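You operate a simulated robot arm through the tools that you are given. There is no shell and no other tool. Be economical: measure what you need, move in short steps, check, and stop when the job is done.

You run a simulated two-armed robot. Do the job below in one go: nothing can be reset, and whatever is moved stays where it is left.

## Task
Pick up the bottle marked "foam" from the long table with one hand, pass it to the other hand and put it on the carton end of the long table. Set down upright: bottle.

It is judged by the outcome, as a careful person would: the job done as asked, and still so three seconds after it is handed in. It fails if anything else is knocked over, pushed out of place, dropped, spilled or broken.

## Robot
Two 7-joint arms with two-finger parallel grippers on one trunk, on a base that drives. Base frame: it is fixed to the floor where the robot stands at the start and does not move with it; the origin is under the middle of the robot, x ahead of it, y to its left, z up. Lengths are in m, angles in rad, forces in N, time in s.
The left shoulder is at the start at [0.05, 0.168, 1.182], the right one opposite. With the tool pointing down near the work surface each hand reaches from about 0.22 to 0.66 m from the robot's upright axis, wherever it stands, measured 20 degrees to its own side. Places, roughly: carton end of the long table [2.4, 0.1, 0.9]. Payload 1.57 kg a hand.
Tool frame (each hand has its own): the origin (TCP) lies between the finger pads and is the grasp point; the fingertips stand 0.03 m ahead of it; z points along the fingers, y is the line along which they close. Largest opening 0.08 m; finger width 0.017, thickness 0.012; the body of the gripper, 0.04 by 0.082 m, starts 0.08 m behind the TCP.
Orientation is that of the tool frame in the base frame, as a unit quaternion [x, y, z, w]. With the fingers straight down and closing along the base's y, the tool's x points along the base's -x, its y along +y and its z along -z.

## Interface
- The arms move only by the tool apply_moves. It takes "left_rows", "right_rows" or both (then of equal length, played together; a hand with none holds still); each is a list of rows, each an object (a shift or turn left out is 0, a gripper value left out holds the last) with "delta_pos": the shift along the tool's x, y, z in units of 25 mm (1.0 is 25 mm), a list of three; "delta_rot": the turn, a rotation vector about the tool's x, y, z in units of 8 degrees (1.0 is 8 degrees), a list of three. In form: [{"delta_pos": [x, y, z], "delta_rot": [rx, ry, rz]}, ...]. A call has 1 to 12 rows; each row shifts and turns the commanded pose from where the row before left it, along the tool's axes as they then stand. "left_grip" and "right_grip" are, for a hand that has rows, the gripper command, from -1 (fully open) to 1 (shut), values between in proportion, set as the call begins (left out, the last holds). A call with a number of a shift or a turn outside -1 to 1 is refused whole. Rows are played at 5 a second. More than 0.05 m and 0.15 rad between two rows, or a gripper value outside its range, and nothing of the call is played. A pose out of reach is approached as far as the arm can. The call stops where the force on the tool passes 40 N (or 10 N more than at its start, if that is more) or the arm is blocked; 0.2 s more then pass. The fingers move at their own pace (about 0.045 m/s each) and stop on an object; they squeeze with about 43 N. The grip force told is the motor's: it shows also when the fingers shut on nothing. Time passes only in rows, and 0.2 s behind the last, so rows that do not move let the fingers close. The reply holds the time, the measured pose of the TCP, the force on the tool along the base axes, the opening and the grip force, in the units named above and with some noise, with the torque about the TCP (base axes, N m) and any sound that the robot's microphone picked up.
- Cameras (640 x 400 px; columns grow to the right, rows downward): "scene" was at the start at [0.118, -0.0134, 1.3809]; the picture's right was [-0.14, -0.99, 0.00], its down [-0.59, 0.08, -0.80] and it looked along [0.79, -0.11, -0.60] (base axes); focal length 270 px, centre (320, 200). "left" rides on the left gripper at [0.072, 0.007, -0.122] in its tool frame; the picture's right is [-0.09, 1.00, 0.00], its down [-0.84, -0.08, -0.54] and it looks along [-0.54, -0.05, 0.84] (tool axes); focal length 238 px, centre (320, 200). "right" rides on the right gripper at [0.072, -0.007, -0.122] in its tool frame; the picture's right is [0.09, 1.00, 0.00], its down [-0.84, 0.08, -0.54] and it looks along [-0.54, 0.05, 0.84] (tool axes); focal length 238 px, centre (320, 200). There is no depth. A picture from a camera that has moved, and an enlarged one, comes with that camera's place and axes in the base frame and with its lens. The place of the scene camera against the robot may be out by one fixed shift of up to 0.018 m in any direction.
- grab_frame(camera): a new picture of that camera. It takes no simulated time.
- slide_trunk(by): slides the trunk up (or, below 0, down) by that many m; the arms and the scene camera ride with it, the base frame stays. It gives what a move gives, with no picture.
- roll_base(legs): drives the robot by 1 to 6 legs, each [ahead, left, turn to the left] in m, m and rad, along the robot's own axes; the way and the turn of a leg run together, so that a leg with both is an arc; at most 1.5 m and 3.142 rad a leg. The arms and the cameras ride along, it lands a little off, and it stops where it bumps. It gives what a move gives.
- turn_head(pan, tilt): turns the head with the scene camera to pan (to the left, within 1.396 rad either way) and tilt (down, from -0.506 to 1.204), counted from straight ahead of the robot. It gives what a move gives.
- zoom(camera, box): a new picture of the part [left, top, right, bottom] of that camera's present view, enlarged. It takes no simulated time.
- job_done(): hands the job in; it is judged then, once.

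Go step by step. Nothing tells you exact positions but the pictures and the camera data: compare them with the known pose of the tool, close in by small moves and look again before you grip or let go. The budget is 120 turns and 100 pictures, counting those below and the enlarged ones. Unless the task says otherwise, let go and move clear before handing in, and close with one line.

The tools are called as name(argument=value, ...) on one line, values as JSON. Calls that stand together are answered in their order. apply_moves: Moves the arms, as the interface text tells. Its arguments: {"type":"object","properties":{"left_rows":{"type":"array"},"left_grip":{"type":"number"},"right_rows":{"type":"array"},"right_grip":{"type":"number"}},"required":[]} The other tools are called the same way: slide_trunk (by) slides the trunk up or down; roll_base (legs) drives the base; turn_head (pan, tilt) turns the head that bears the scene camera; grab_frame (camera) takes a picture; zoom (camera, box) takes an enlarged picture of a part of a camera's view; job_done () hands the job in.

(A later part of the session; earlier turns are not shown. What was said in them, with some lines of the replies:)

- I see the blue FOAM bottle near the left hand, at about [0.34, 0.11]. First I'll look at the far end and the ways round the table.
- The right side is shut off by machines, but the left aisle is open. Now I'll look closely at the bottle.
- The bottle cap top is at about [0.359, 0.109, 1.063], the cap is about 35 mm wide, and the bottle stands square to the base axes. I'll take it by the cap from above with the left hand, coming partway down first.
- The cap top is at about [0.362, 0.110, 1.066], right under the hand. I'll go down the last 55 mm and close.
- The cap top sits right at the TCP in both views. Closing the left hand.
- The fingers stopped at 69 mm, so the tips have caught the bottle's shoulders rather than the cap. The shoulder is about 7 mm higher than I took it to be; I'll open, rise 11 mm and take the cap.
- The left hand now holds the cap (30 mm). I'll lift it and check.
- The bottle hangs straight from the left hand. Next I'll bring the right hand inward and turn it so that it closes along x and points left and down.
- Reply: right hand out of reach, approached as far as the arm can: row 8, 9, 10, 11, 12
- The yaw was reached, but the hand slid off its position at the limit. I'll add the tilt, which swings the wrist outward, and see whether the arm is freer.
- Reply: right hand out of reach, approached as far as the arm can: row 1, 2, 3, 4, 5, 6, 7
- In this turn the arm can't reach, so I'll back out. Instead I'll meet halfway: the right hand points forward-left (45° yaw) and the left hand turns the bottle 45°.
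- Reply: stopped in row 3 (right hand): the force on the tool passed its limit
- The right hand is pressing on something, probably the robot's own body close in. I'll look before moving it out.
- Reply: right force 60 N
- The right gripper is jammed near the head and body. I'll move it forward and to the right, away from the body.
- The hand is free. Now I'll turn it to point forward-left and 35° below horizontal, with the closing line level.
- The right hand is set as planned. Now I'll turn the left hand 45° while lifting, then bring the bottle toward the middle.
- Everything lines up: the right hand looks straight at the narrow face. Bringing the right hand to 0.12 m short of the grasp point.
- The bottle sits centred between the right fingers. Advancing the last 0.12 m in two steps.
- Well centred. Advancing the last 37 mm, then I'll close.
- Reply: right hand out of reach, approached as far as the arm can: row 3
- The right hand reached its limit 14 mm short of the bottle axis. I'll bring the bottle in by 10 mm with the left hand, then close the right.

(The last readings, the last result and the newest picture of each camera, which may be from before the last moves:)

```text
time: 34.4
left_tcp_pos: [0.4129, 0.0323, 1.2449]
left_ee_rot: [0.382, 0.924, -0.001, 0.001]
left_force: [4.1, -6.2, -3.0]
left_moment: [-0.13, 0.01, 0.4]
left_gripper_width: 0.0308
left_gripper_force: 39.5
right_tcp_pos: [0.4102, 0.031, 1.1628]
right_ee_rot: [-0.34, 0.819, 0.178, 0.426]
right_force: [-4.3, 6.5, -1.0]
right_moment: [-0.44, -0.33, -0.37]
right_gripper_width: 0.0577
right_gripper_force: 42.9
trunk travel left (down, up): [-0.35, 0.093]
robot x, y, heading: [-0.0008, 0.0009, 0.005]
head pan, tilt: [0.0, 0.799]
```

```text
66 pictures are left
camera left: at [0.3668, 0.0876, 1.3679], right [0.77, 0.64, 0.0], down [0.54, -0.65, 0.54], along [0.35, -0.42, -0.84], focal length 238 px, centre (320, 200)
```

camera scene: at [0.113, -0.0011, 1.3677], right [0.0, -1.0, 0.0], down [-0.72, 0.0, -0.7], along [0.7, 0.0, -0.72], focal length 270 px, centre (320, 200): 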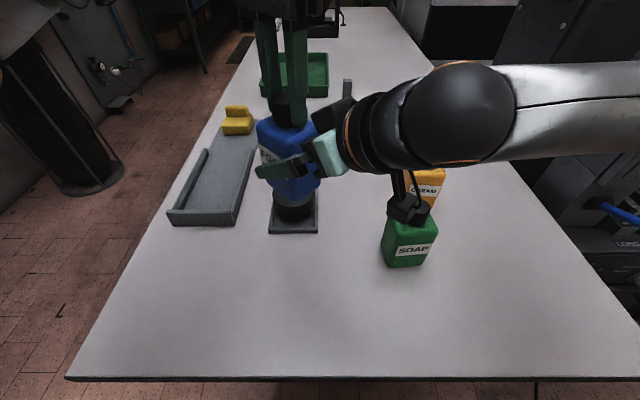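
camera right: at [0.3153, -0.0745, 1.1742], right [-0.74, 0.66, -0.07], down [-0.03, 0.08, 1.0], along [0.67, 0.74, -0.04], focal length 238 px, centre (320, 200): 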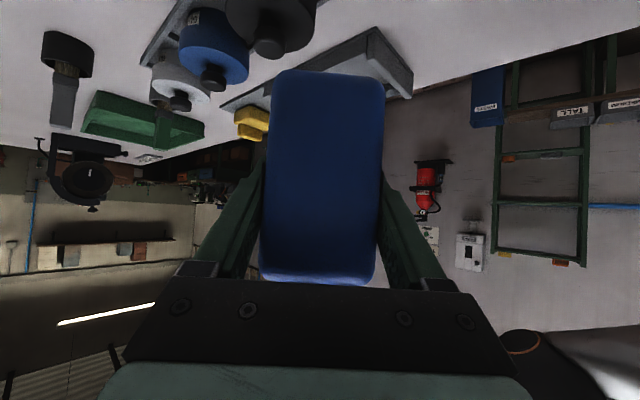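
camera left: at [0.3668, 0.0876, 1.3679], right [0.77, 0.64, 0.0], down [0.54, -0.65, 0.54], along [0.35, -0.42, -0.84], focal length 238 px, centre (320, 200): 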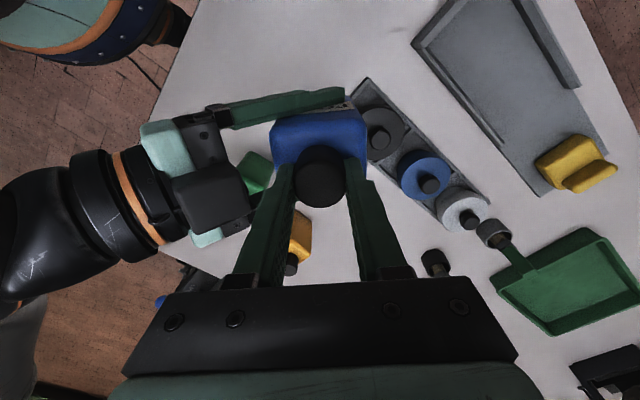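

The right hand grips the body (58 mm, 43 N). Now I'll open the left hand partway and lift it straight off the cap.

apply_moves(left_rows=[{}, {}, {}, {"delta_pos": [0, 0, -0.5]}, {"delta_pos": [0, 0, -0.8]}, {"delta_pos": [0, 0, -0.8]}, {}], left_grip=-0.25)

grab_frame(camera="right")

grab_frame(camera="scene")

grab_frame(camera="left")

```text
time: 36.0
left_tcp_pos: [0.4119, 0.0328, 1.2971]
left_ee_rot: [0.383, 0.924, 0.0, 0.001]
left_force: [0.6, -0.7, 0.3]
left_moment: [-0.01, -0.02, -0.02]
left_gripper_width: 0.0499
left_gripper_force: 0.0
right_tcp_pos: [0.4114, 0.0303, 1.162]
right_ee_rot: [-0.34, 0.82, 0.178, 0.425]
right_force: [-0.4, 0.4, -0.3]
right_moment: [0.0, 0.04, 0.01]
right_gripper_width: 0.0579
right_gripper_force: 43.3
trunk travel left (down, up): [-0.35, 0.093]
robot x, y, heading: [-0.0002, -0.0001, 0.002]
head pan, tilt: [0.0, 0.799]
```

```text
65 pictures are left
camera right: at [0.3157, -0.0746, 1.1742], right [-0.74, 0.67, -0.07], down [-0.03, 0.08, 1.0], along [0.67, 0.74, -0.04], focal length 238 px, centre (320, 200)
```

right: 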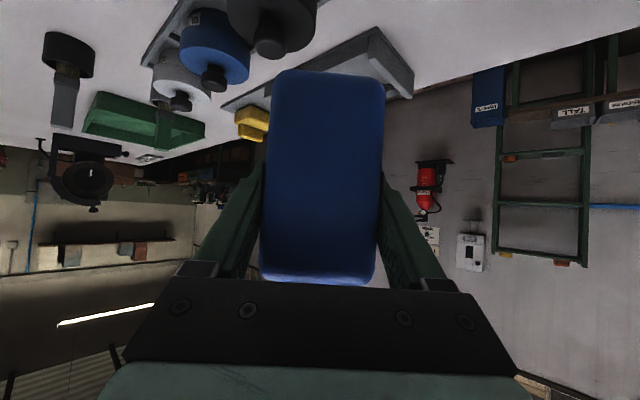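

```text
64 pictures are left
camera scene: at [0.1131, -0.0009, 1.3677], right [0.0, -1.0, 0.0], down [-0.72, 0.0, -0.7], along [0.7, 0.0, -0.72], focal length 270 px, centre (320, 200)
```

scene: 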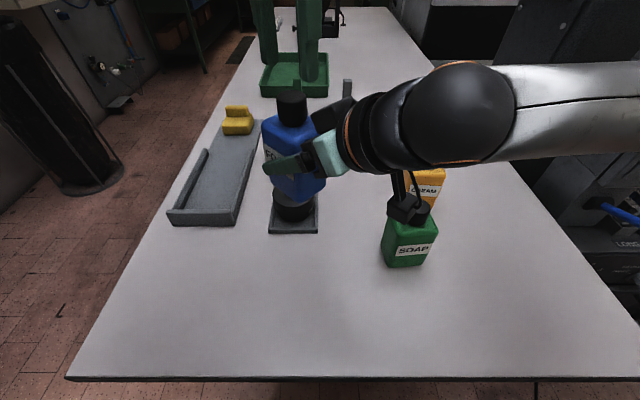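

```text
63 pictures are left
camera left: at [0.3668, 0.0883, 1.4201], right [0.77, 0.64, 0.0], down [0.54, -0.65, 0.54], along [0.35, -0.42, -0.84], focal length 238 px, centre (320, 200)
```

left: 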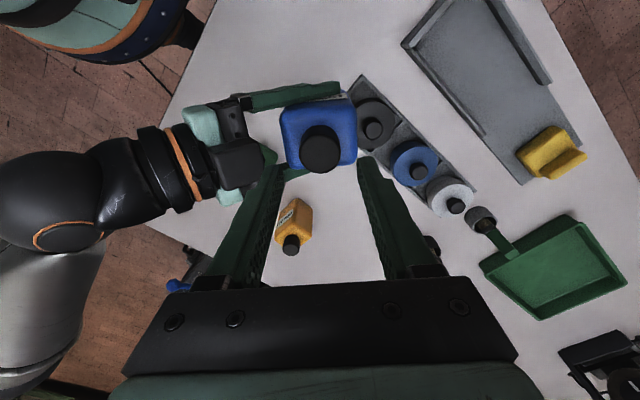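

The handover worked: the right hand alone holds the bottle upright. I'll draw the left hand aside and raise the trunk for clearance before driving.

apply_moves(left_rows=[{"delta_pos": [0.78, 0.3, -0.2]}, {"delta_pos": [0.78, 0.3, 0]}, {"delta_pos": [0.78, 0.3, 0]}, {"delta_pos": [0.78, 0.3, 0]}, {"delta_pos": [0.78, 0.3, 0]}, {"delta_pos": [0.78, 0.3, 0]}, {"delta_pos": [0.78, 0.3, 0]}, {"delta_pos": [0.78, 0.3, 0]}])

slide_trunk(by=0.09)

turn_head(pan=1.39, tilt=0.6)

grab_frame(camera="scene")

```text
time: 37.8
left_tcp_pos: [0.3437, 0.1862, 1.3019]
left_ee_rot: [0.383, 0.924, 0.0, 0.0]
left_force: [1.4, -0.5, 0.7]
left_moment: [-0.01, 0.01, -0.02]
left_gripper_width: 0.0501
left_gripper_force: 0.2
right_tcp_pos: [0.4107, 0.0309, 1.1633]
right_ee_rot: [-0.339, 0.82, 0.177, 0.426]
right_force: [-0.2, -0.2, -0.5]
right_moment: [0.01, 0.01, -0.03]
right_gripper_width: 0.0578
right_gripper_force: 43.2
trunk travel left (down, up): [-0.35, 0.093]
robot x, y, heading: [0.0005, 0.0032, 0.0]
head pan, tilt: [0.0, 0.799]
```

```text
time: 39.0
left_tcp_pos: [0.3457, 0.1847, 1.3923]
left_ee_rot: [0.383, 0.924, 0.0, 0.0]
left_force: [0.5, 0.1, -0.8]
left_moment: [0.04, 0.01, -0.01]
left_gripper_width: 0.0499
left_gripper_force: 0.1
right_tcp_pos: [0.412, 0.0301, 1.2532]
right_ee_rot: [-0.339, 0.82, 0.178, 0.425]
right_force: [0.6, 0.3, -4.0]
right_moment: [-0.04, 0.0, 0.01]
right_gripper_width: 0.0577
right_gripper_force: 42.7
trunk travel left (down, up): [-0.44, 0.003]
robot x, y, heading: [-0.0028, 0.0007, 0.001]
head pan, tilt: [0.0, 0.799]
```

```text
time: 40.6
left_tcp_pos: [0.3459, 0.1851, 1.3929]
left_ee_rot: [0.384, 0.924, 0.0, 0.001]
left_force: [-0.5, 0.9, 0.2]
left_moment: [-0.03, 0.01, 0.0]
left_gripper_width: 0.05
left_gripper_force: 0.0
right_tcp_pos: [0.4103, 0.0292, 1.2529]
right_ee_rot: [-0.34, 0.819, 0.179, 0.426]
right_force: [-0.3, 0.7, -3.7]
right_moment: [-0.02, -0.05, 0.01]
right_gripper_width: 0.0576
right_gripper_force: 43.2
trunk travel left (down, up): [-0.44, 0.003]
robot x, y, heading: [0.0007, 0.0024, 0.0]
head pan, tilt: [1.389, 0.6]
```

```text
62 pictures are left
camera scene: at [0.0482, 0.0859, 1.4747], right [0.98, -0.18, 0.0], down [-0.1, -0.56, -0.82], along [0.15, 0.81, -0.57], focal length 270 px, centre (320, 200)
```

scene: 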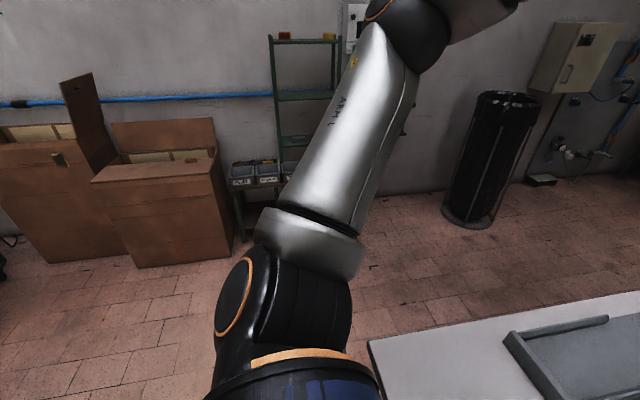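

The aisle to the left is clear: the cartons start at y ≈ 1.55 and the bin stands at about (1.6, 1.75). I'll back off, then slide left.

roll_base(legs=[[-0.5, 0, 0], [0, 0.85, 0]])

turn_head(pan=0.0, tilt=0.5)

grab_frame(camera="scene")

grab_frame(camera="right")

```text
time: 47.6
left_tcp_pos: [-0.163, 1.0367, 1.3932]
left_ee_rot: [0.377, 0.926, 0.0, -0.001]
left_force: [-0.1, -0.6, -0.3]
left_moment: [-0.03, 0.01, 0.01]
left_gripper_width: 0.0501
left_gripper_force: 0.0
right_tcp_pos: [-0.0947, 0.8816, 1.2521]
right_ee_rot: [-0.344, 0.818, 0.18, 0.425]
right_force: [-0.2, 0.5, -3.6]
right_moment: [-0.01, -0.01, 0.01]
right_gripper_width: 0.0576
right_gripper_force: 43.0
trunk travel left (down, up): [-0.44, 0.003]
robot x, y, heading: [-0.5085, 0.8417, 0.016]
head pan, tilt: [1.389, 0.6]
```

```text
time: 49.1
left_tcp_pos: [-0.1625, 1.0367, 1.3917]
left_ee_rot: [0.378, 0.926, -0.001, 0.0]
left_force: [0.0, -0.1, 0.8]
left_moment: [0.01, 0.02, 0.01]
left_gripper_width: 0.0497
left_gripper_force: 0.2
right_tcp_pos: [-0.0947, 0.8824, 1.2525]
right_ee_rot: [-0.344, 0.818, 0.18, 0.424]
right_force: [0.0, -0.3, -4.3]
right_moment: [-0.04, 0.02, 0.01]
right_gripper_width: 0.0579
right_gripper_force: 43.1
trunk travel left (down, up): [-0.44, 0.003]
robot x, y, heading: [-0.5055, 0.8484, 0.008]
head pan, tilt: [0.0, 0.499]
```

```text
61 pictures are left
camera scene: at [-0.383, 0.848, 1.4837], right [0.01, -1.0, 0.0], down [-0.48, -0.01, -0.88], along [0.88, 0.01, -0.48], focal length 270 px, centre (320, 200)
```

scene: 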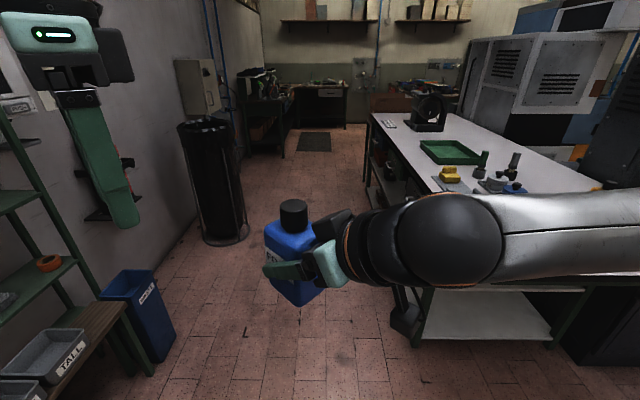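

```text
60 pictures are left
camera right: at [-0.1897, 0.7765, 1.2642], right [-0.75, 0.66, -0.07], down [-0.03, 0.08, 1.0], along [0.66, 0.75, -0.04], focal length 238 px, centre (320, 200)
```

right: 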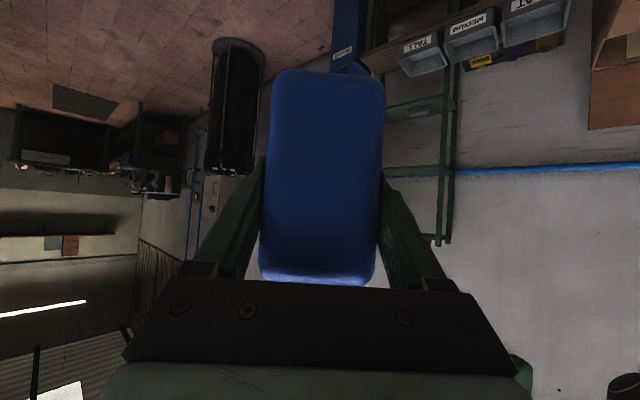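

The lane is free (bin edge about y 1.5, table edge 0.34). I'll drive ahead halfway and look.

roll_base(legs=[[1.45, 0.02, -0.008]])

turn_head(pan=-0.35, tilt=0.45)

grab_frame(camera="scene")

```text
time: 56.3
left_tcp_pos: [1.2824, 1.0678, 1.3913]
left_ee_rot: [0.38, 0.925, 0.0, 0.001]
left_force: [0.3, -0.4, 0.0]
left_moment: [0.01, 0.01, 0.01]
left_gripper_width: 0.0502
left_gripper_force: 0.1
right_tcp_pos: [1.3499, 0.9124, 1.2529]
right_ee_rot: [-0.341, 0.819, 0.179, 0.426]
right_force: [-1.1, -0.2, -3.9]
right_moment: [-0.02, 0.02, 0.01]
right_gripper_width: 0.058
right_gripper_force: 43.2
trunk travel left (down, up): [-0.44, 0.003]
robot x, y, heading: [0.9378, 0.8777, 0.001]
head pan, tilt: [0.0, 0.499]
```

```text
time: 57.1
left_tcp_pos: [1.2821, 1.0664, 1.3924]
left_ee_rot: [0.38, 0.925, 0.001, 0.0]
left_force: [0.5, 0.2, 0.0]
left_moment: [0.02, -0.01, 0.03]
left_gripper_width: 0.05
left_gripper_force: 0.1
right_tcp_pos: [1.3501, 0.9123, 1.2516]
right_ee_rot: [-0.342, 0.819, 0.178, 0.425]
right_force: [0.4, 0.6, -3.3]
right_moment: [-0.03, 0.01, -0.04]
right_gripper_width: 0.0578
right_gripper_force: 43.3
trunk travel left (down, up): [-0.44, 0.003]
robot x, y, heading: [0.9365, 0.8798, 0.006]
head pan, tilt: [-0.351, 0.45]
```

```text
59 pictures are left
camera scene: at [1.0569, 0.8478, 1.4882], right [-0.34, -0.94, 0.0], down [-0.41, 0.15, -0.9], along [0.85, -0.3, -0.44], focal length 270 px, centre (320, 200)
```

scene: 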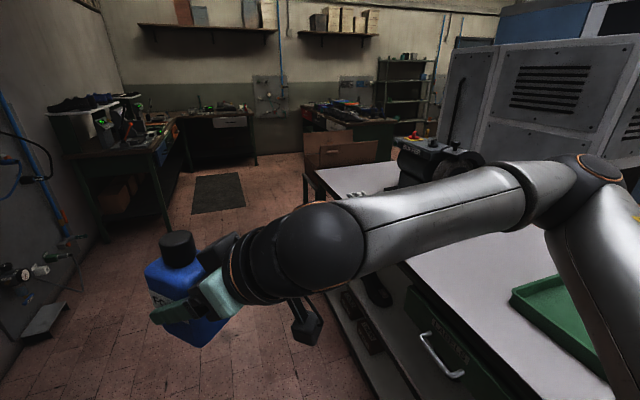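

The way ahead is free. Driving on to about x = 2.36.

roll_base(legs=[[1.42, 0.03, 0]])

turn_head(pan=-1.3, tilt=0.6)

grab_frame(camera="scene")

```text
time: 64.2
left_tcp_pos: [2.701, 1.1136, 1.3916]
left_ee_rot: [0.377, 0.926, 0.0, 0.0]
left_force: [0.1, -0.7, -0.7]
left_moment: [-0.01, 0.0, 0.04]
left_gripper_width: 0.0499
left_gripper_force: 0.0
right_tcp_pos: [2.769, 0.9586, 1.2532]
right_ee_rot: [-0.345, 0.818, 0.18, 0.424]
right_force: [-0.4, -0.1, -5.2]
right_moment: [-0.01, 0.01, 0.01]
right_gripper_width: 0.0577
right_gripper_force: 42.9
trunk travel left (down, up): [-0.44, 0.003]
robot x, y, heading: [2.3595, 0.9196, 0.008]
head pan, tilt: [-0.351, 0.45]
```

```text
time: 65.5
left_tcp_pos: [2.7007, 1.112, 1.3929]
left_ee_rot: [0.376, 0.927, 0.0, 0.0]
left_force: [0.3, -0.2, -0.1]
left_moment: [0.0, -0.01, -0.02]
left_gripper_width: 0.05
left_gripper_force: 0.0
right_tcp_pos: [2.7696, 0.9585, 1.2528]
right_ee_rot: [-0.345, 0.818, 0.181, 0.424]
right_force: [1.1, -0.6, -3.6]
right_moment: [-0.03, 0.01, 0.0]
right_gripper_width: 0.0577
right_gripper_force: 42.5
trunk travel left (down, up): [-0.44, 0.003]
robot x, y, heading: [2.3629, 0.9215, 0.012]
head pan, tilt: [-1.3, 0.6]
```

```text
58 pictures are left
camera scene: at [2.4144, 0.8374, 1.4747], right [-0.96, -0.28, 0.0], down [-0.16, 0.54, -0.83], along [0.23, -0.79, -0.56], focal length 270 px, centre (320, 200)
```

scene: 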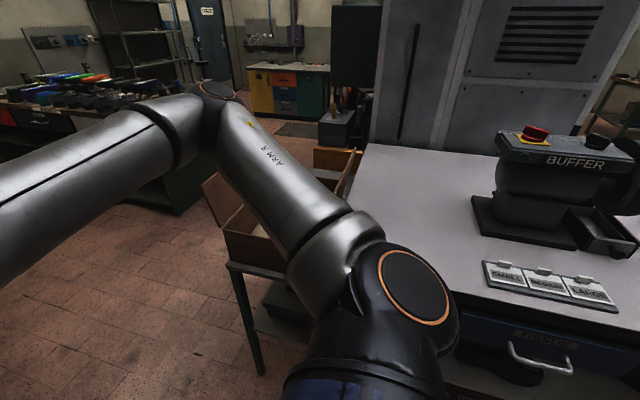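

The carton stands just past the table end (edge x ≈ 2.5), and the buffer and size cards end at x ≈ 2.15. The free patch around [2.38, 0.12] is good. I'll turn right to face the table.

roll_base(legs=[[0, 0, -1.583]])

turn_head(pan=0.0, tilt=0.6)

grab_frame(camera="scene")

grab_frame(camera="left")

```text
time: 69.7
left_tcp_pos: [2.5427, 0.578, 1.3921]
left_ee_rot: [0.924, 0.384, 0.0, 0.0]
left_force: [1.1, 0.6, 0.0]
left_moment: [0.05, 0.01, 0.01]
left_gripper_width: 0.0501
left_gripper_force: 0.1
right_tcp_pos: [2.3877, 0.5114, 1.2529]
right_ee_rot: [0.339, 0.82, -0.175, 0.427]
right_force: [0.2, -0.7, -4.5]
right_moment: [0.01, -0.02, -0.01]
right_gripper_width: 0.0579
right_gripper_force: 42.8
trunk travel left (down, up): [-0.44, 0.003]
robot x, y, heading: [2.3564, 0.9176, -1.57]
head pan, tilt: [-1.3, 0.6]
```

```text
time: 71.2
left_tcp_pos: [2.5425, 0.5782, 1.3921]
left_ee_rot: [0.923, 0.384, -0.001, 0.0]
left_force: [-0.4, -0.8, 0.0]
left_moment: [-0.01, -0.03, 0.0]
left_gripper_width: 0.05
left_gripper_force: 0.0
right_tcp_pos: [2.3887, 0.5105, 1.253]
right_ee_rot: [0.339, 0.82, -0.175, 0.426]
right_force: [0.0, -0.8, -4.2]
right_moment: [-0.01, -0.02, 0.0]
right_gripper_width: 0.0577
right_gripper_force: 43.1
trunk travel left (down, up): [-0.44, 0.003]
robot x, y, heading: [2.3529, 0.9276, -1.569]
head pan, tilt: [0.0, 0.6]
```

```text
57 pictures are left
camera scene: at [2.3495, 0.793, 1.4747], right [-1.0, 0.0, 0.0], down [0.0, 0.57, -0.82], along [0.0, -0.82, -0.57], focal length 270 px, centre (320, 200)
```

scene: 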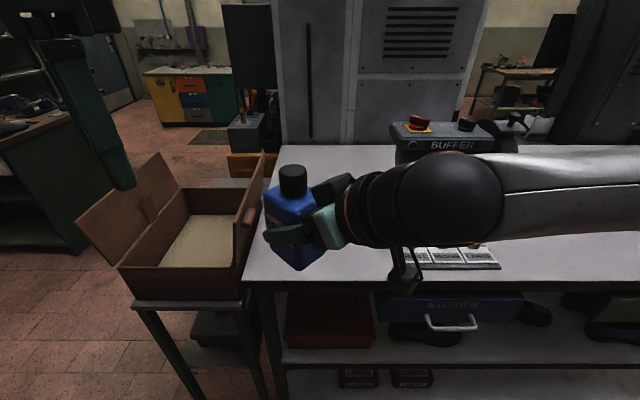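

```text
56 pictures are left
camera left: at [2.5979, 0.6242, 1.5151], right [0.64, -0.77, 0.0], down [-0.65, -0.54, 0.54], along [-0.42, -0.35, -0.84], focal length 238 px, centre (320, 200)
```

left: 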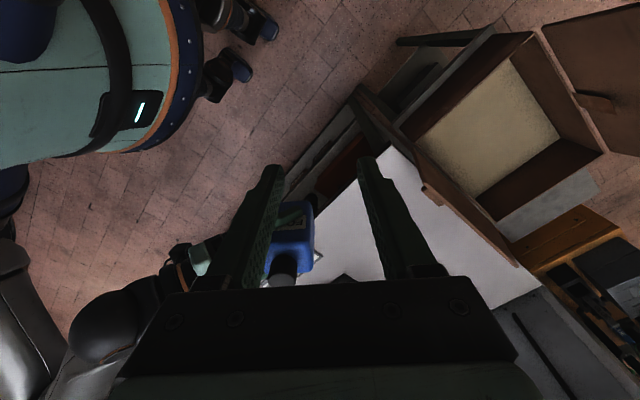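

The carton's flaps stand beside the table end, near where my left arm would ride. I'll raise the left hand, then check where the left elbow is.

apply_moves(left_rows=[{"delta_pos": [0, 0, -0.9]}, {"delta_pos": [0, 0, -0.9]}, {"delta_pos": [0, 0, -0.9]}, {"delta_pos": [0, 0, -0.9]}, {"delta_pos": [0, 0, -0.9]}, {"delta_pos": [0, 0, -0.9]}, {"delta_pos": [0, 0, -0.9]}])

turn_head(pan=0.9, tilt=0.3)

grab_frame(camera="scene")

```text
time: 72.8
left_tcp_pos: [2.5004, 0.6177, 1.4588]
left_ee_rot: [0.923, 0.384, -0.001, 0.0]
left_force: [-0.3, 0.2, -0.5]
left_moment: [0.02, 0.04, 0.01]
left_gripper_width: 0.0501
left_gripper_force: 0.1
left hand out of reach, approached as far as the arm can: row 2, 3, 4, 5, 6, 7
right_tcp_pos: [2.388, 0.5118, 1.253]
right_ee_rot: [0.339, 0.82, -0.175, 0.427]
right_force: [0.1, -0.2, -4.4]
right_moment: [-0.03, 0.01, 0.02]
right_gripper_width: 0.058
right_gripper_force: 43.3
trunk travel left (down, up): [-0.44, 0.003]
robot x, y, heading: [2.3557, 0.9224, -1.57]
head pan, tilt: [0.0, 0.6]
```

```text
time: 74.0
left_tcp_pos: [2.4999, 0.6166, 1.4588]
left_ee_rot: [0.923, 0.385, -0.001, 0.001]
left_force: [-2.3, 0.5, 0.0]
left_moment: [0.03, -0.01, -0.02]
left_gripper_width: 0.0499
left_gripper_force: 0.0
right_tcp_pos: [2.3887, 0.5109, 1.2533]
right_ee_rot: [0.34, 0.82, -0.176, 0.427]
right_force: [-0.5, 0.1, -4.0]
right_moment: [0.0, -0.01, 0.0]
right_gripper_width: 0.058
right_gripper_force: 43.0
trunk travel left (down, up): [-0.44, 0.003]
robot x, y, heading: [2.3581, 0.9212, -1.569]
head pan, tilt: [0.901, 0.3]
```

```text
55 pictures are left
camera scene: at [2.4226, 0.8235, 1.5021], right [-0.62, -0.78, 0.0], down [-0.23, 0.18, -0.96], along [0.75, -0.59, -0.3], focal length 270 px, centre (320, 200)
```

scene: 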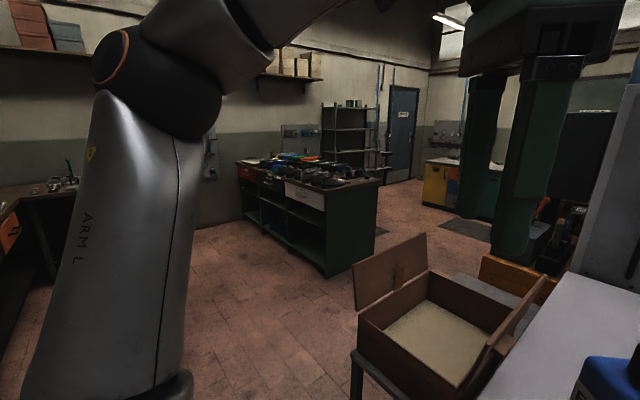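

The left arm is now well above the carton. I'll drive ahead 0.37 m so that the bottle is over the table at about [2.39, 0.14].

roll_base(legs=[[0.37, 0, 0]])

turn_head(pan=0.0, tilt=0.75)

grab_frame(camera="scene")

turn_head(pan=-0.8, tilt=0.6)

grab_frame(camera="scene")

grab_frame(camera="right")

grab_frame(camera="left")

```text
time: 76.1
left_tcp_pos: [2.5012, 0.3056, 1.459]
left_ee_rot: [0.923, 0.385, -0.001, 0.0]
left_force: [-0.7, 0.3, -0.6]
left_moment: [-0.01, 0.0, 0.02]
left_gripper_width: 0.0498
left_gripper_force: 0.0
right_tcp_pos: [2.3896, 0.1988, 1.2508]
right_ee_rot: [0.34, 0.82, -0.175, 0.426]
right_force: [0.2, 1.0, -3.8]
right_moment: [0.01, 0.02, 0.01]
right_gripper_width: 0.0578
right_gripper_force: 42.8
trunk travel left (down, up): [-0.44, 0.003]
robot x, y, heading: [2.3602, 0.6091, -1.569]
head pan, tilt: [0.901, 0.3]
stopped in leg 1: the robot was blocked; the commanded pose is now the measured one
```

```text
time: 77.3
left_tcp_pos: [2.5012, 0.3048, 1.4589]
left_ee_rot: [0.923, 0.385, -0.002, -0.002]
left_force: [-0.4, 0.7, -0.7]
left_moment: [-0.02, 0.01, -0.04]
left_gripper_width: 0.05
left_gripper_force: 0.1
right_tcp_pos: [2.3885, 0.198, 1.2517]
right_ee_rot: [0.339, 0.82, -0.175, 0.426]
right_force: [0.0, 0.9, -4.7]
right_moment: [0.01, -0.03, -0.01]
right_gripper_width: 0.058
right_gripper_force: 43.1
trunk travel left (down, up): [-0.44, 0.003]
robot x, y, heading: [2.3571, 0.6118, -1.566]
head pan, tilt: [0.0, 0.75]
```

```text
54 pictures are left
camera scene: at [2.3504, 0.4864, 1.4618], right [-1.0, 0.0, 0.0], down [0.0, 0.68, -0.73], along [0.0, -0.73, -0.68], focal length 270 px, centre (320, 200)
```

scene: 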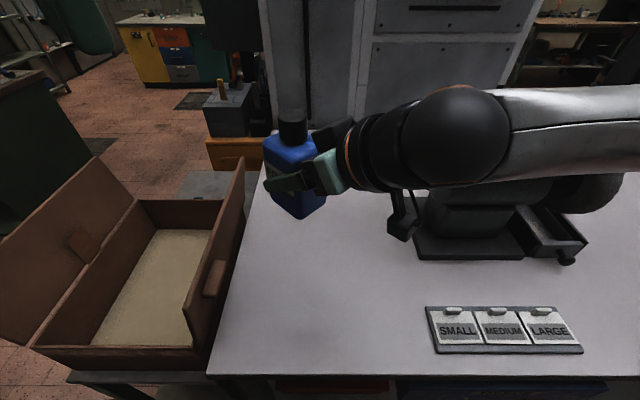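

```text
time: 78.4
left_tcp_pos: [2.5018, 0.304, 1.4585]
left_ee_rot: [0.923, 0.386, -0.001, 0.0]
left_force: [-0.2, -0.3, -0.4]
left_moment: [0.0, -0.01, 0.02]
left_gripper_width: 0.05
left_gripper_force: 0.1
right_tcp_pos: [2.3887, 0.1994, 1.2529]
right_ee_rot: [0.34, 0.82, -0.175, 0.425]
right_force: [0.4, -0.1, -4.1]
right_moment: [0.03, 0.01, 0.0]
right_gripper_width: 0.0579
right_gripper_force: 43.1
trunk travel left (down, up): [-0.44, 0.003]
robot x, y, heading: [2.3601, 0.6143, -1.569]
head pan, tilt: [-0.799, 0.6]
```

```text
53 pictures are left
camera scene: at [2.287, 0.5075, 1.4747], right [-0.7, 0.71, 0.0], down [0.4, 0.4, -0.82], along [-0.59, -0.58, -0.57], focal length 270 px, centre (320, 200)
```

scene: 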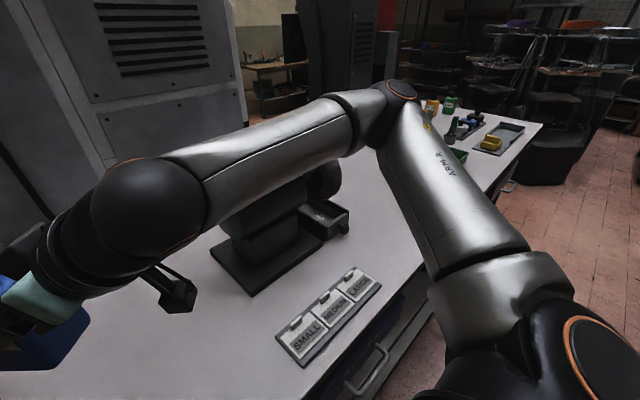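

```text
52 pictures are left
camera right: at [2.2837, 0.2932, 1.2638], right [0.67, 0.74, -0.07], down [0.08, 0.03, 1.0], along [0.74, -0.67, -0.04], focal length 238 px, centre (320, 200)
```

right: 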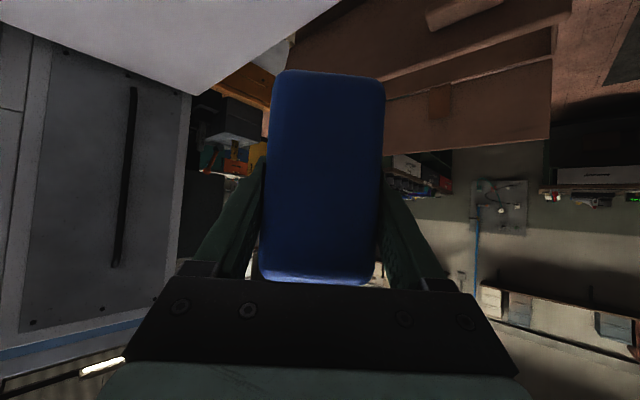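

```text
51 pictures are left
camera left: at [2.556, 0.3512, 1.5813], right [0.64, -0.77, 0.0], down [-0.64, -0.54, 0.54], along [-0.42, -0.35, -0.84], focal length 238 px, centre (320, 200)
```

left: 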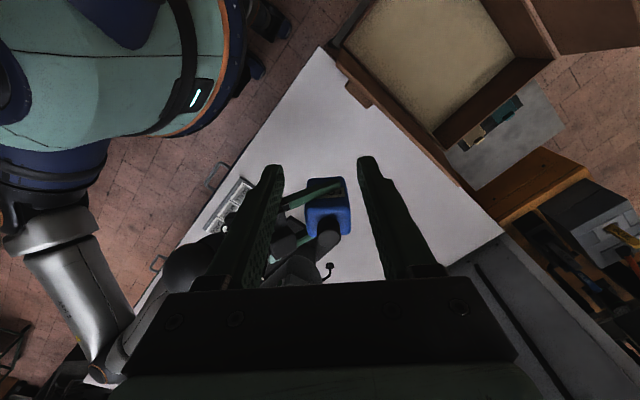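

The base is stopped by the table (robot y 0.61), and lowering here would bring the right forearm close to the buffer. I'll back off a little, slide toward the carton side and turn slightly more to the right, so the forearm stays over the table edge.

roll_base(legs=[[-0.07, 0, 0], [0, 0.1, 0], [0, 0, -0.26]])

turn_head(pan=0.0, tilt=0.85)

grab_frame(camera="scene")

grab_frame(camera="left")

```text
time: 81.1
left_tcp_pos: [2.5173, 0.3493, 1.4599]
left_ee_rot: [0.965, 0.262, -0.001, 0.0]
left_force: [-0.1, -0.2, 0.1]
left_moment: [-0.01, 0.01, 0.06]
left_gripper_width: 0.05
left_gripper_force: 0.0
right_tcp_pos: [2.3821, 0.275, 1.2527]
right_ee_rot: [0.443, 0.769, -0.229, 0.4]
right_force: [0.1, 0.5, -3.8]
right_moment: [-0.01, 0.02, 0.04]
right_gripper_width: 0.0578
right_gripper_force: 43.4
trunk travel left (down, up): [-0.44, 0.003]
robot x, y, heading: [2.4569, 0.6784, -1.827]
head pan, tilt: [-0.799, 0.6]
```

```text
time: 82.2
left_tcp_pos: [2.5175, 0.3491, 1.4593]
left_ee_rot: [0.965, 0.263, -0.001, 0.0]
left_force: [0.5, -0.6, -0.7]
left_moment: [0.02, 0.01, 0.02]
left_gripper_width: 0.0502
left_gripper_force: 0.1
right_tcp_pos: [2.3817, 0.275, 1.251]
right_ee_rot: [0.444, 0.769, -0.229, 0.4]
right_force: [0.3, -0.2, -4.0]
right_moment: [0.02, 0.06, 0.01]
right_gripper_width: 0.0578
right_gripper_force: 42.8
trunk travel left (down, up): [-0.44, 0.003]
robot x, y, heading: [2.4567, 0.6817, -1.827]
head pan, tilt: [0.0, 0.85]
```

```text
50 pictures are left
camera scene: at [2.4198, 0.5655, 1.4538], right [-0.97, 0.26, 0.0], down [0.19, 0.73, -0.66], along [-0.17, -0.64, -0.75], focal length 270 px, centre (320, 200)
```

scene: 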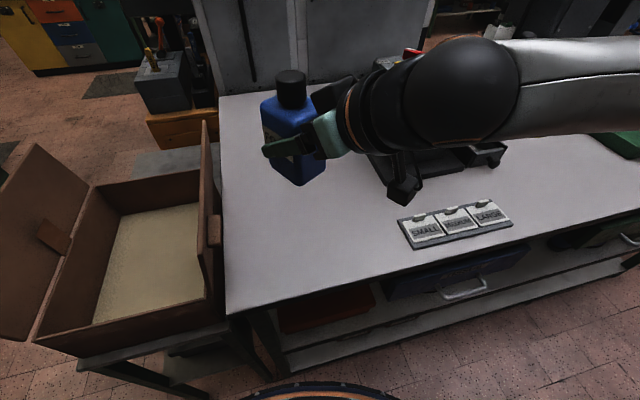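

```text
49 pictures are left
camera left: at [2.5823, 0.3791, 1.5813], right [0.42, -0.91, 0.0], down [-0.76, -0.36, 0.54], along [-0.49, -0.23, -0.84], focal length 238 px, centre (320, 200)
```

left: 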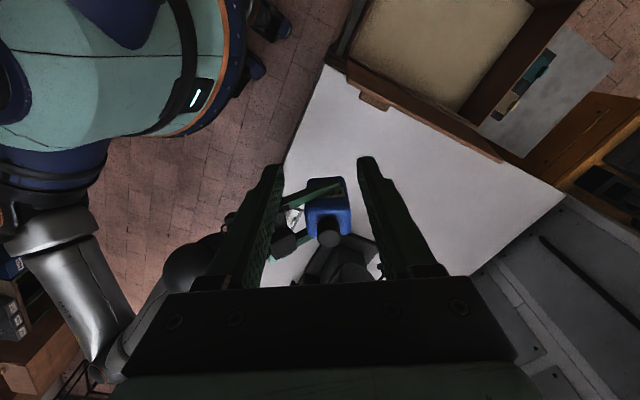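

The forearm now rides along the table edge, clear of the buffer. I'll creep ahead 5 cm, then lower the trunk most of the way.

roll_base(legs=[[0.05, 0, 0]])

slide_trunk(by=-0.14)

grab_frame(camera="scene")

grab_frame(camera="right")

grab_frame(camera="left")

```text
time: 83.1
left_tcp_pos: [2.5045, 0.2997, 1.4583]
left_ee_rot: [0.965, 0.261, 0.0, -0.002]
left_force: [0.6, -0.4, -0.4]
left_moment: [0.05, -0.01, 0.0]
left_gripper_width: 0.0501
left_gripper_force: 0.0
right_tcp_pos: [2.3691, 0.2268, 1.252]
right_ee_rot: [0.444, 0.769, -0.228, 0.399]
right_force: [0.2, -0.6, -3.8]
right_moment: [0.0, -0.01, 0.0]
right_gripper_width: 0.0578
right_gripper_force: 43.5
trunk travel left (down, up): [-0.44, 0.003]
robot x, y, heading: [2.4421, 0.6361, -1.825]
head pan, tilt: [0.0, 0.85]
```

```text
time: 84.8
left_tcp_pos: [2.5043, 0.3023, 1.3181]
left_ee_rot: [0.965, 0.262, -0.001, -0.002]
left_force: [0.3, 0.3, 1.6]
left_moment: [0.0, 0.05, -0.01]
left_gripper_width: 0.0499
left_gripper_force: 0.0
right_tcp_pos: [2.3673, 0.2284, 1.1121]
right_ee_rot: [0.444, 0.769, -0.229, 0.399]
right_force: [1.1, -0.9, -3.0]
right_moment: [0.01, 0.01, -0.02]
right_gripper_width: 0.0579
right_gripper_force: 42.5
trunk travel left (down, up): [-0.3, 0.143]
robot x, y, heading: [2.4432, 0.6339, -1.83]
head pan, tilt: [0.0, 0.85]
```

```text
48 pictures are left
camera scene: at [2.4073, 0.5183, 1.3138], right [-0.97, 0.26, 0.0], down [0.19, 0.73, -0.66], along [-0.17, -0.64, -0.75], focal length 270 px, centre (320, 200)
```

scene: 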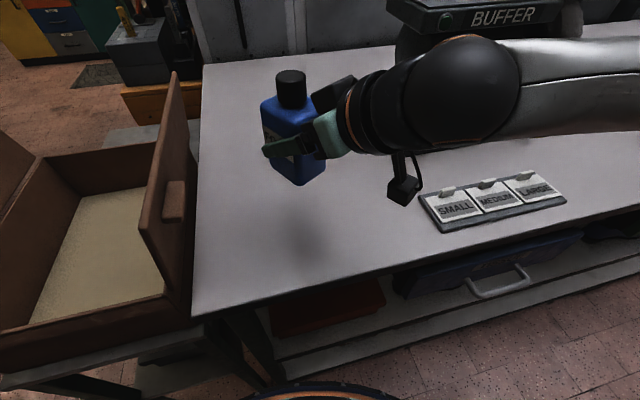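

```text
47 pictures are left
camera right: at [2.2918, 0.3463, 1.1239], right [0.83, 0.55, -0.07], down [0.08, 0.0, 1.0], along [0.54, -0.84, -0.04], focal length 238 px, centre (320, 200)
```

right: 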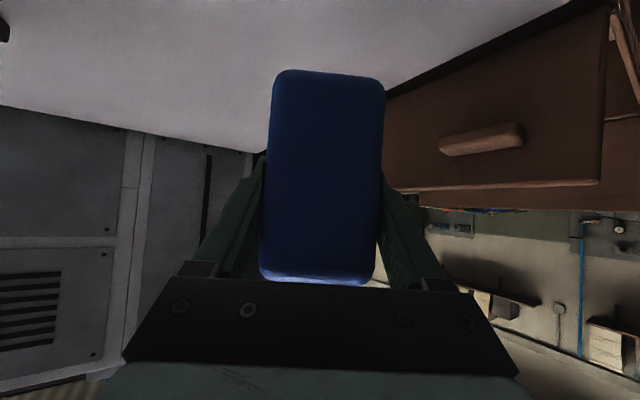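

```text
46 pictures are left
camera left: at [2.5696, 0.3318, 1.4414], right [0.42, -0.91, 0.0], down [-0.76, -0.36, 0.54], along [-0.49, -0.23, -0.84], focal length 238 px, centre (320, 200)
```

left: 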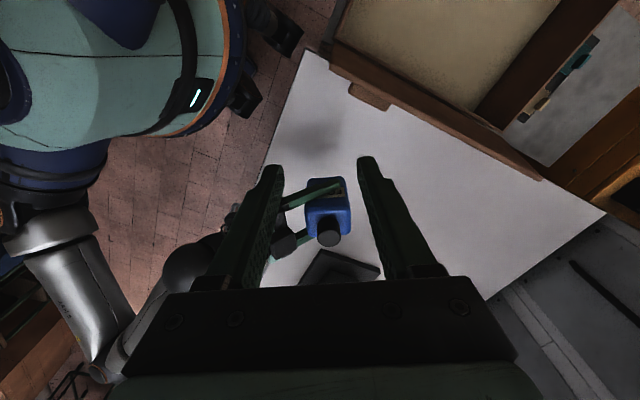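

All is clear below. Lowering another 0.10 m, then I'll check.

slide_trunk(by=-0.1)

grab_frame(camera="scene")

grab_frame(camera="right")

```text
time: 86.1
left_tcp_pos: [2.5042, 0.3013, 1.2189]
left_ee_rot: [0.965, 0.261, -0.001, -0.001]
left_force: [0.2, -0.1, 0.5]
left_moment: [0.02, 0.03, 0.0]
left_gripper_width: 0.0498
left_gripper_force: 0.0
right_tcp_pos: [2.3694, 0.229, 1.0117]
right_ee_rot: [0.445, 0.769, -0.23, 0.398]
right_force: [0.7, -0.5, -3.7]
right_moment: [-0.01, 0.0, 0.0]
right_gripper_width: 0.058
right_gripper_force: 43.1
trunk travel left (down, up): [-0.2, 0.243]
robot x, y, heading: [2.4416, 0.6377, -1.827]
head pan, tilt: [0.0, 0.85]
```

```text
45 pictures are left
camera scene: at [2.4073, 0.5183, 1.2138], right [-0.97, 0.26, 0.0], down [0.19, 0.73, -0.66], along [-0.17, -0.64, -0.75], focal length 270 px, centre (320, 200)
```

scene: 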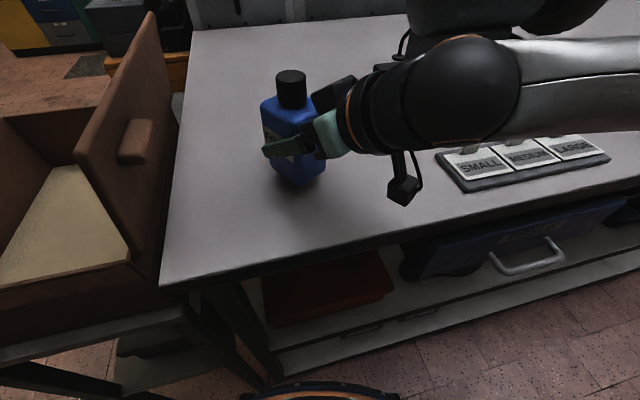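

```text
44 pictures are left
camera right: at [2.2918, 0.3464, 1.0239], right [0.83, 0.55, -0.07], down [0.08, 0.0, 1.0], along [0.54, -0.84, -0.04], focal length 238 px, centre (320, 200)
```

right: 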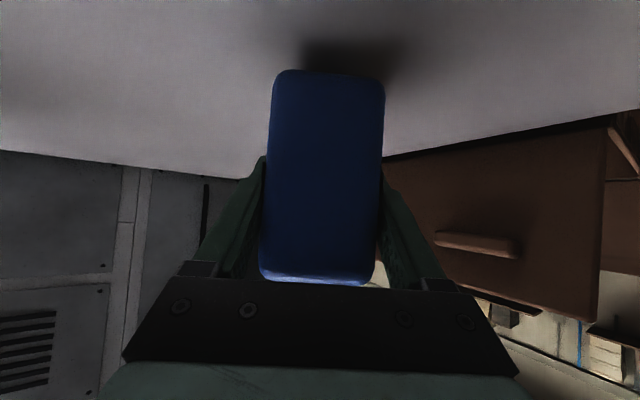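

The gap is about 14 mm. I'll go down the rest in small arm steps, watching the force.

apply_moves(right_rows=[{"delta_pos": [0.098, 0, 0.069]}, {"delta_pos": [0.098, 0, 0.069]}, {"delta_pos": [0.098, 0, 0.069]}, {}])

apply_moves(right_rows=[{"delta_pos": [0.066, 0, 0.046]}, {}])

zoom(camera="scene", box=[200, 50, 440, 200])

```text
time: 87.1
left_tcp_pos: [2.5045, 0.3009, 1.2182]
left_ee_rot: [0.965, 0.261, -0.002, -0.001]
left_force: [0.5, -0.8, 1.0]
left_moment: [0.02, 0.0, 0.0]
left_gripper_width: 0.05
left_gripper_force: 0.1
right_tcp_pos: [2.3686, 0.2289, 1.003]
right_ee_rot: [0.444, 0.769, -0.229, 0.4]
right_force: [-0.4, -0.3, -4.1]
right_moment: [0.02, -0.01, 0.02]
right_gripper_width: 0.0578
right_gripper_force: 43.3
trunk travel left (down, up): [-0.2, 0.243]
robot x, y, heading: [2.4467, 0.6333, -1.826]
head pan, tilt: [0.0, 0.85]
```

```text
time: 87.7
left_tcp_pos: [2.505, 0.3011, 1.2185]
left_ee_rot: [0.965, 0.262, -0.001, -0.001]
left_force: [-0.1, -0.5, -0.2]
left_moment: [-0.03, -0.03, -0.01]
left_gripper_width: 0.0498
left_gripper_force: 0.0
right_tcp_pos: [2.3687, 0.2285, 1.0013]
right_ee_rot: [0.443, 0.769, -0.228, 0.4]
right_force: [-0.5, -0.3, -4.3]
right_moment: [0.01, 0.02, -0.03]
right_gripper_width: 0.0579
right_gripper_force: 42.9
trunk travel left (down, up): [-0.2, 0.243]
robot x, y, heading: [2.4469, 0.6333, -1.832]
head pan, tilt: [0.0, 0.85]
```

```text
2.67 times, centred on (320, 125) of scene
camera zoom: at [2.4073, 0.5182, 1.2138], right [-0.97, 0.26, 0.0], down [0.19, 0.73, -0.66], along [-0.17, -0.64, -0.75], focal length 719 px, centre (320, 400)
```

zoom: 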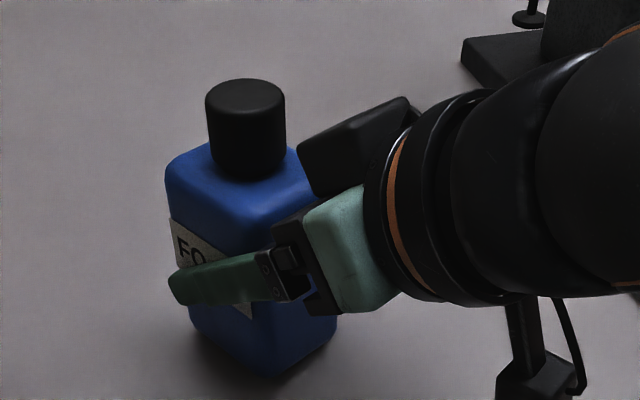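

Still no contact. I'll continue in 1.5 mm steps.

apply_moves(right_rows=[{"delta_pos": [0.049, 0, 0.034]}, {}])

apply_moves(right_rows=[{"delta_pos": [0.049, 0, 0.034]}, {}])

zoom(camera="right", box=[240, 30, 420, 142])

```text
time: 88.3
left_tcp_pos: [2.5042, 0.3008, 1.2181]
left_ee_rot: [0.965, 0.261, -0.001, -0.001]
left_force: [0.7, -0.5, 0.9]
left_moment: [-0.07, -0.01, 0.0]
left_gripper_width: 0.0496
left_gripper_force: 0.1
right_tcp_pos: [2.3688, 0.2274, 0.9992]
right_ee_rot: [0.443, 0.77, -0.228, 0.399]
right_force: [0.1, 0.3, -3.3]
right_moment: [0.02, 0.0, -0.02]
right_gripper_width: 0.0578
right_gripper_force: 43.0
trunk travel left (down, up): [-0.2, 0.243]
robot x, y, heading: [2.4436, 0.6348, -1.829]
head pan, tilt: [0.0, 0.85]
```

```text
time: 88.9
left_tcp_pos: [2.5038, 0.3021, 1.2178]
left_ee_rot: [0.965, 0.262, -0.002, -0.001]
left_force: [-0.7, 0.2, -0.5]
left_moment: [0.04, -0.01, 0.01]
left_gripper_width: 0.0502
left_gripper_force: 0.0
right_tcp_pos: [2.3691, 0.2286, 0.9981]
right_ee_rot: [0.444, 0.769, -0.229, 0.399]
right_force: [-0.5, 0.1, -3.4]
right_moment: [0.03, 0.02, -0.03]
right_gripper_width: 0.0577
right_gripper_force: 42.9
trunk travel left (down, up): [-0.2, 0.243]
robot x, y, heading: [2.4446, 0.6344, -1.827]
head pan, tilt: [0.0, 0.85]
```

```text
3.56 times, centred on (330, 86) of right
camera zoom: at [2.2915, 0.3465, 1.0097], right [0.83, 0.55, -0.07], down [0.08, 0.0, 1.0], along [0.54, -0.84, -0.04], focal length 848 px, centre (284, 605)
```

zoom: 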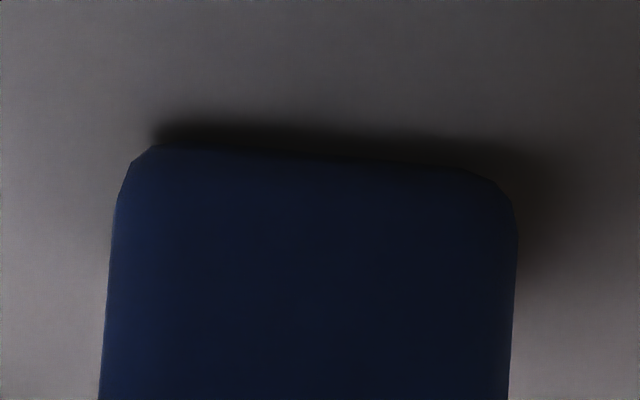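

apply_moves(right_rows=[{"delta_pos": [0.049, 0, 0.034]}, {}])

apply_moves(right_rows=[{"delta_pos": [0.049, 0, 0.034]}, {}])

```text
time: 89.5
left_tcp_pos: [2.5041, 0.301, 1.2186]
left_ee_rot: [0.965, 0.261, -0.001, -0.001]
left_force: [-0.4, 0.5, -1.3]
left_moment: [-0.03, 0.01, -0.02]
left_gripper_width: 0.05
left_gripper_force: 0.1
right_tcp_pos: [2.3681, 0.2291, 0.996]
right_ee_rot: [0.442, 0.769, -0.228, 0.401]
right_force: [0.0, 0.2, 0.3]
right_moment: [-0.18, 0.08, 0.0]
right_gripper_width: 0.058
right_gripper_force: 43.2
trunk travel left (down, up): [-0.2, 0.243]
robot x, y, heading: [2.4459, 0.6343, -1.829]
head pan, tilt: [0.0, 0.85]
```

```text
time: 90.1
left_tcp_pos: [2.5039, 0.3024, 1.2188]
left_ee_rot: [0.965, 0.261, -0.002, -0.001]
left_force: [0.5, 0.0, 0.2]
left_moment: [-0.01, -0.05, -0.01]
left_gripper_width: 0.0501
left_gripper_force: 0.2
right_tcp_pos: [2.369, 0.2277, 0.9967]
right_ee_rot: [0.443, 0.767, -0.231, 0.402]
right_force: [-1.8, 0.0, 11.7]
right_moment: [0.31, 0.52, 0.05]
right_gripper_width: 0.0578
right_gripper_force: 42.9
trunk travel left (down, up): [-0.2, 0.243]
robot x, y, heading: [2.4454, 0.6297, -1.827]
head pan, tilt: [0.0, 0.85]
```

The bottle is on the table. I'll open the right hand and check before backing away.

apply_moves(right_rows=[{}, {}, {}, {}], right_grip=-1)

grab_frame(camera="right")

zoom(camera="scene", box=[200, 50, 440, 200])

```text
time: 91.1
left_tcp_pos: [2.5039, 0.3017, 1.2187]
left_ee_rot: [0.965, 0.262, -0.001, -0.001]
left_force: [-0.1, -0.4, 0.0]
left_moment: [0.0, 0.02, -0.04]
left_gripper_width: 0.05
left_gripper_force: 0.0
right_tcp_pos: [2.368, 0.2281, 0.9947]
right_ee_rot: [0.444, 0.768, -0.229, 0.4]
right_force: [0.0, -0.3, 0.9]
right_moment: [0.05, 0.02, 0.03]
right_gripper_width: 0.08
right_gripper_force: 0.0
trunk travel left (down, up): [-0.2, 0.243]
robot x, y, heading: [2.4444, 0.6342, -1.826]
head pan, tilt: [0.0, 0.85]
```

```text
41 pictures are left
camera right: at [2.2914, 0.3467, 1.0069], right [0.83, 0.55, -0.07], down [0.08, 0.0, 1.0], along [0.54, -0.84, -0.04], focal length 238 px, centre (320, 200)
```

right: 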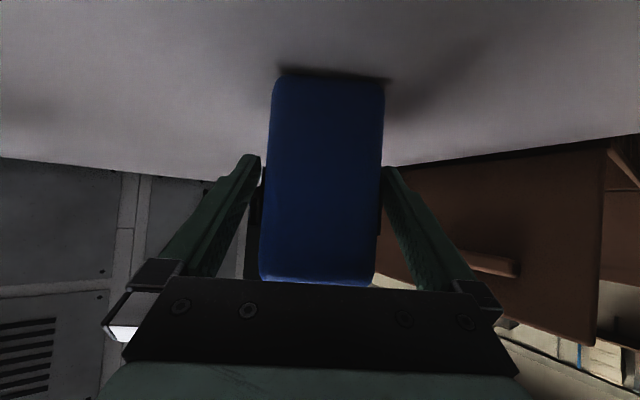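

```text
2.67 times, centred on (320, 125) of scene
camera zoom: at [2.4073, 0.5185, 1.2138], right [-0.97, 0.26, 0.0], down [0.19, 0.73, -0.66], along [-0.17, -0.64, -0.75], focal length 719 px, centre (320, 400)
```

zoom: 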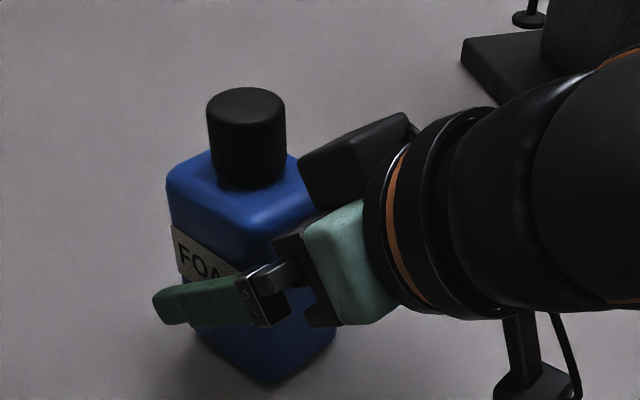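

The bottle stands free between the open fingers. Backing the hand out along its own axis.

apply_moves(right_rows=[{"delta_pos": [0, 0, -0.4]}, {"delta_pos": [0, 0, -0.6]}, {"delta_pos": [0, 0, -0.8]}, {"delta_pos": [0, 0, -0.8]}, {"delta_pos": [0, 0, -0.8]}, {"delta_pos": [0, 0, -0.8]}, {}])

grab_frame(camera="right")

grab_frame(camera="scene")

```text
time: 92.7
left_tcp_pos: [2.5036, 0.3023, 1.2186]
left_ee_rot: [0.965, 0.261, -0.001, -0.001]
left_force: [0.2, 0.2, 0.7]
left_moment: [0.02, -0.02, -0.01]
left_gripper_width: 0.05
left_gripper_force: 0.0
right_tcp_pos: [2.3261, 0.3028, 1.0558]
right_ee_rot: [0.443, 0.769, -0.229, 0.399]
right_force: [0.1, 0.2, 0.3]
right_moment: [0.02, 0.04, -0.01]
right_gripper_width: 0.0799
right_gripper_force: 0.0
trunk travel left (down, up): [-0.2, 0.243]
robot x, y, heading: [2.4466, 0.6359, -1.824]
head pan, tilt: [0.0, 0.85]
```

```text
39 pictures are left
camera right: at [2.2484, 0.4204, 1.0675], right [0.83, 0.55, -0.07], down [0.08, 0.0, 1.0], along [0.54, -0.84, -0.04], focal length 238 px, centre (320, 200)
```

right: 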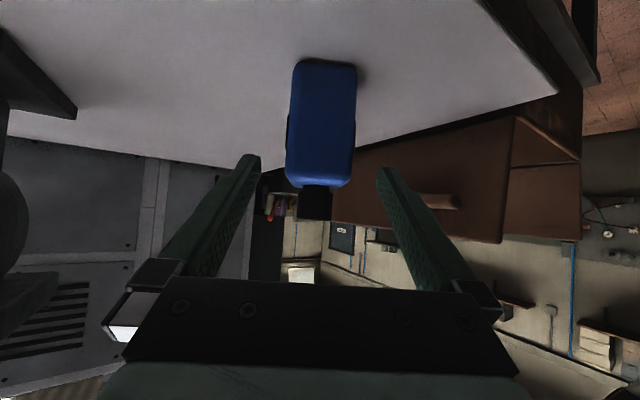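

```text
38 pictures are left
camera scene: at [2.4073, 0.5184, 1.2138], right [-0.97, 0.26, 0.0], down [0.19, 0.73, -0.66], along [-0.17, -0.64, -0.75], focal length 270 px, centre (320, 200)
```

scene: 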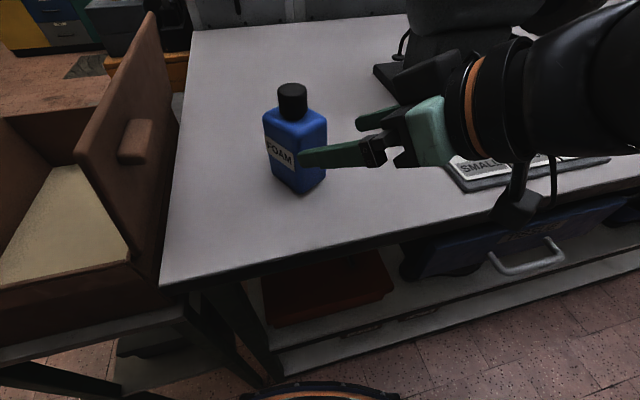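

The bottle stands upright and the hand is clear of it. I'll raise the trunk to move both hands well away and take a last look.

slide_trunk(by=0.15)

grab_frame(camera="scene")

```text
time: 94.5
left_tcp_pos: [2.5048, 0.3027, 1.3681]
left_ee_rot: [0.965, 0.262, -0.001, 0.0]
left_force: [-0.8, 0.2, -1.0]
left_moment: [-0.01, 0.03, -0.02]
left_gripper_width: 0.05
left_gripper_force: 0.0
right_tcp_pos: [2.3261, 0.3014, 1.2062]
right_ee_rot: [0.444, 0.768, -0.23, 0.399]
right_force: [-0.9, 0.2, -0.7]
right_moment: [-0.03, 0.01, 0.03]
right_gripper_width: 0.0801
right_gripper_force: 0.1
trunk travel left (down, up): [-0.35, 0.093]
robot x, y, heading: [2.4464, 0.6344, -1.825]
head pan, tilt: [0.0, 0.85]
```

```text
37 pictures are left
camera scene: at [2.4073, 0.5184, 1.3638], right [-0.97, 0.26, 0.0], down [0.19, 0.73, -0.66], along [-0.17, -0.64, -0.75], focal length 270 px, centre (320, 200)
```

scene: 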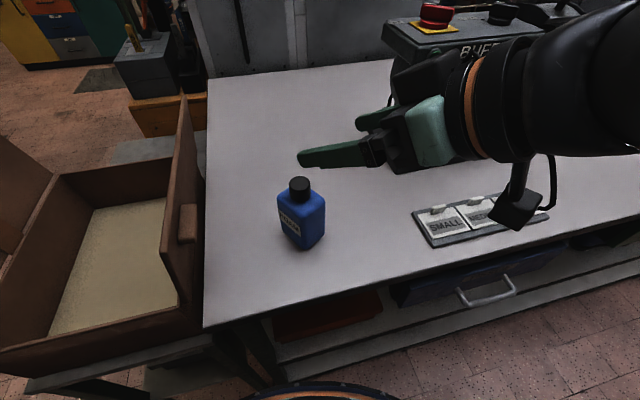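

The bottle stands upright on the carton end of the table. Both hands are clear, and the cards, buffer and carton look untouched, so I'm handing in.

job_done()

```text
The job is handed in.
```

The "foam" bottle was picked up with the left hand, passed to the right, and now stands upright on the carton end of the long table, at about [2.37, 0.23].
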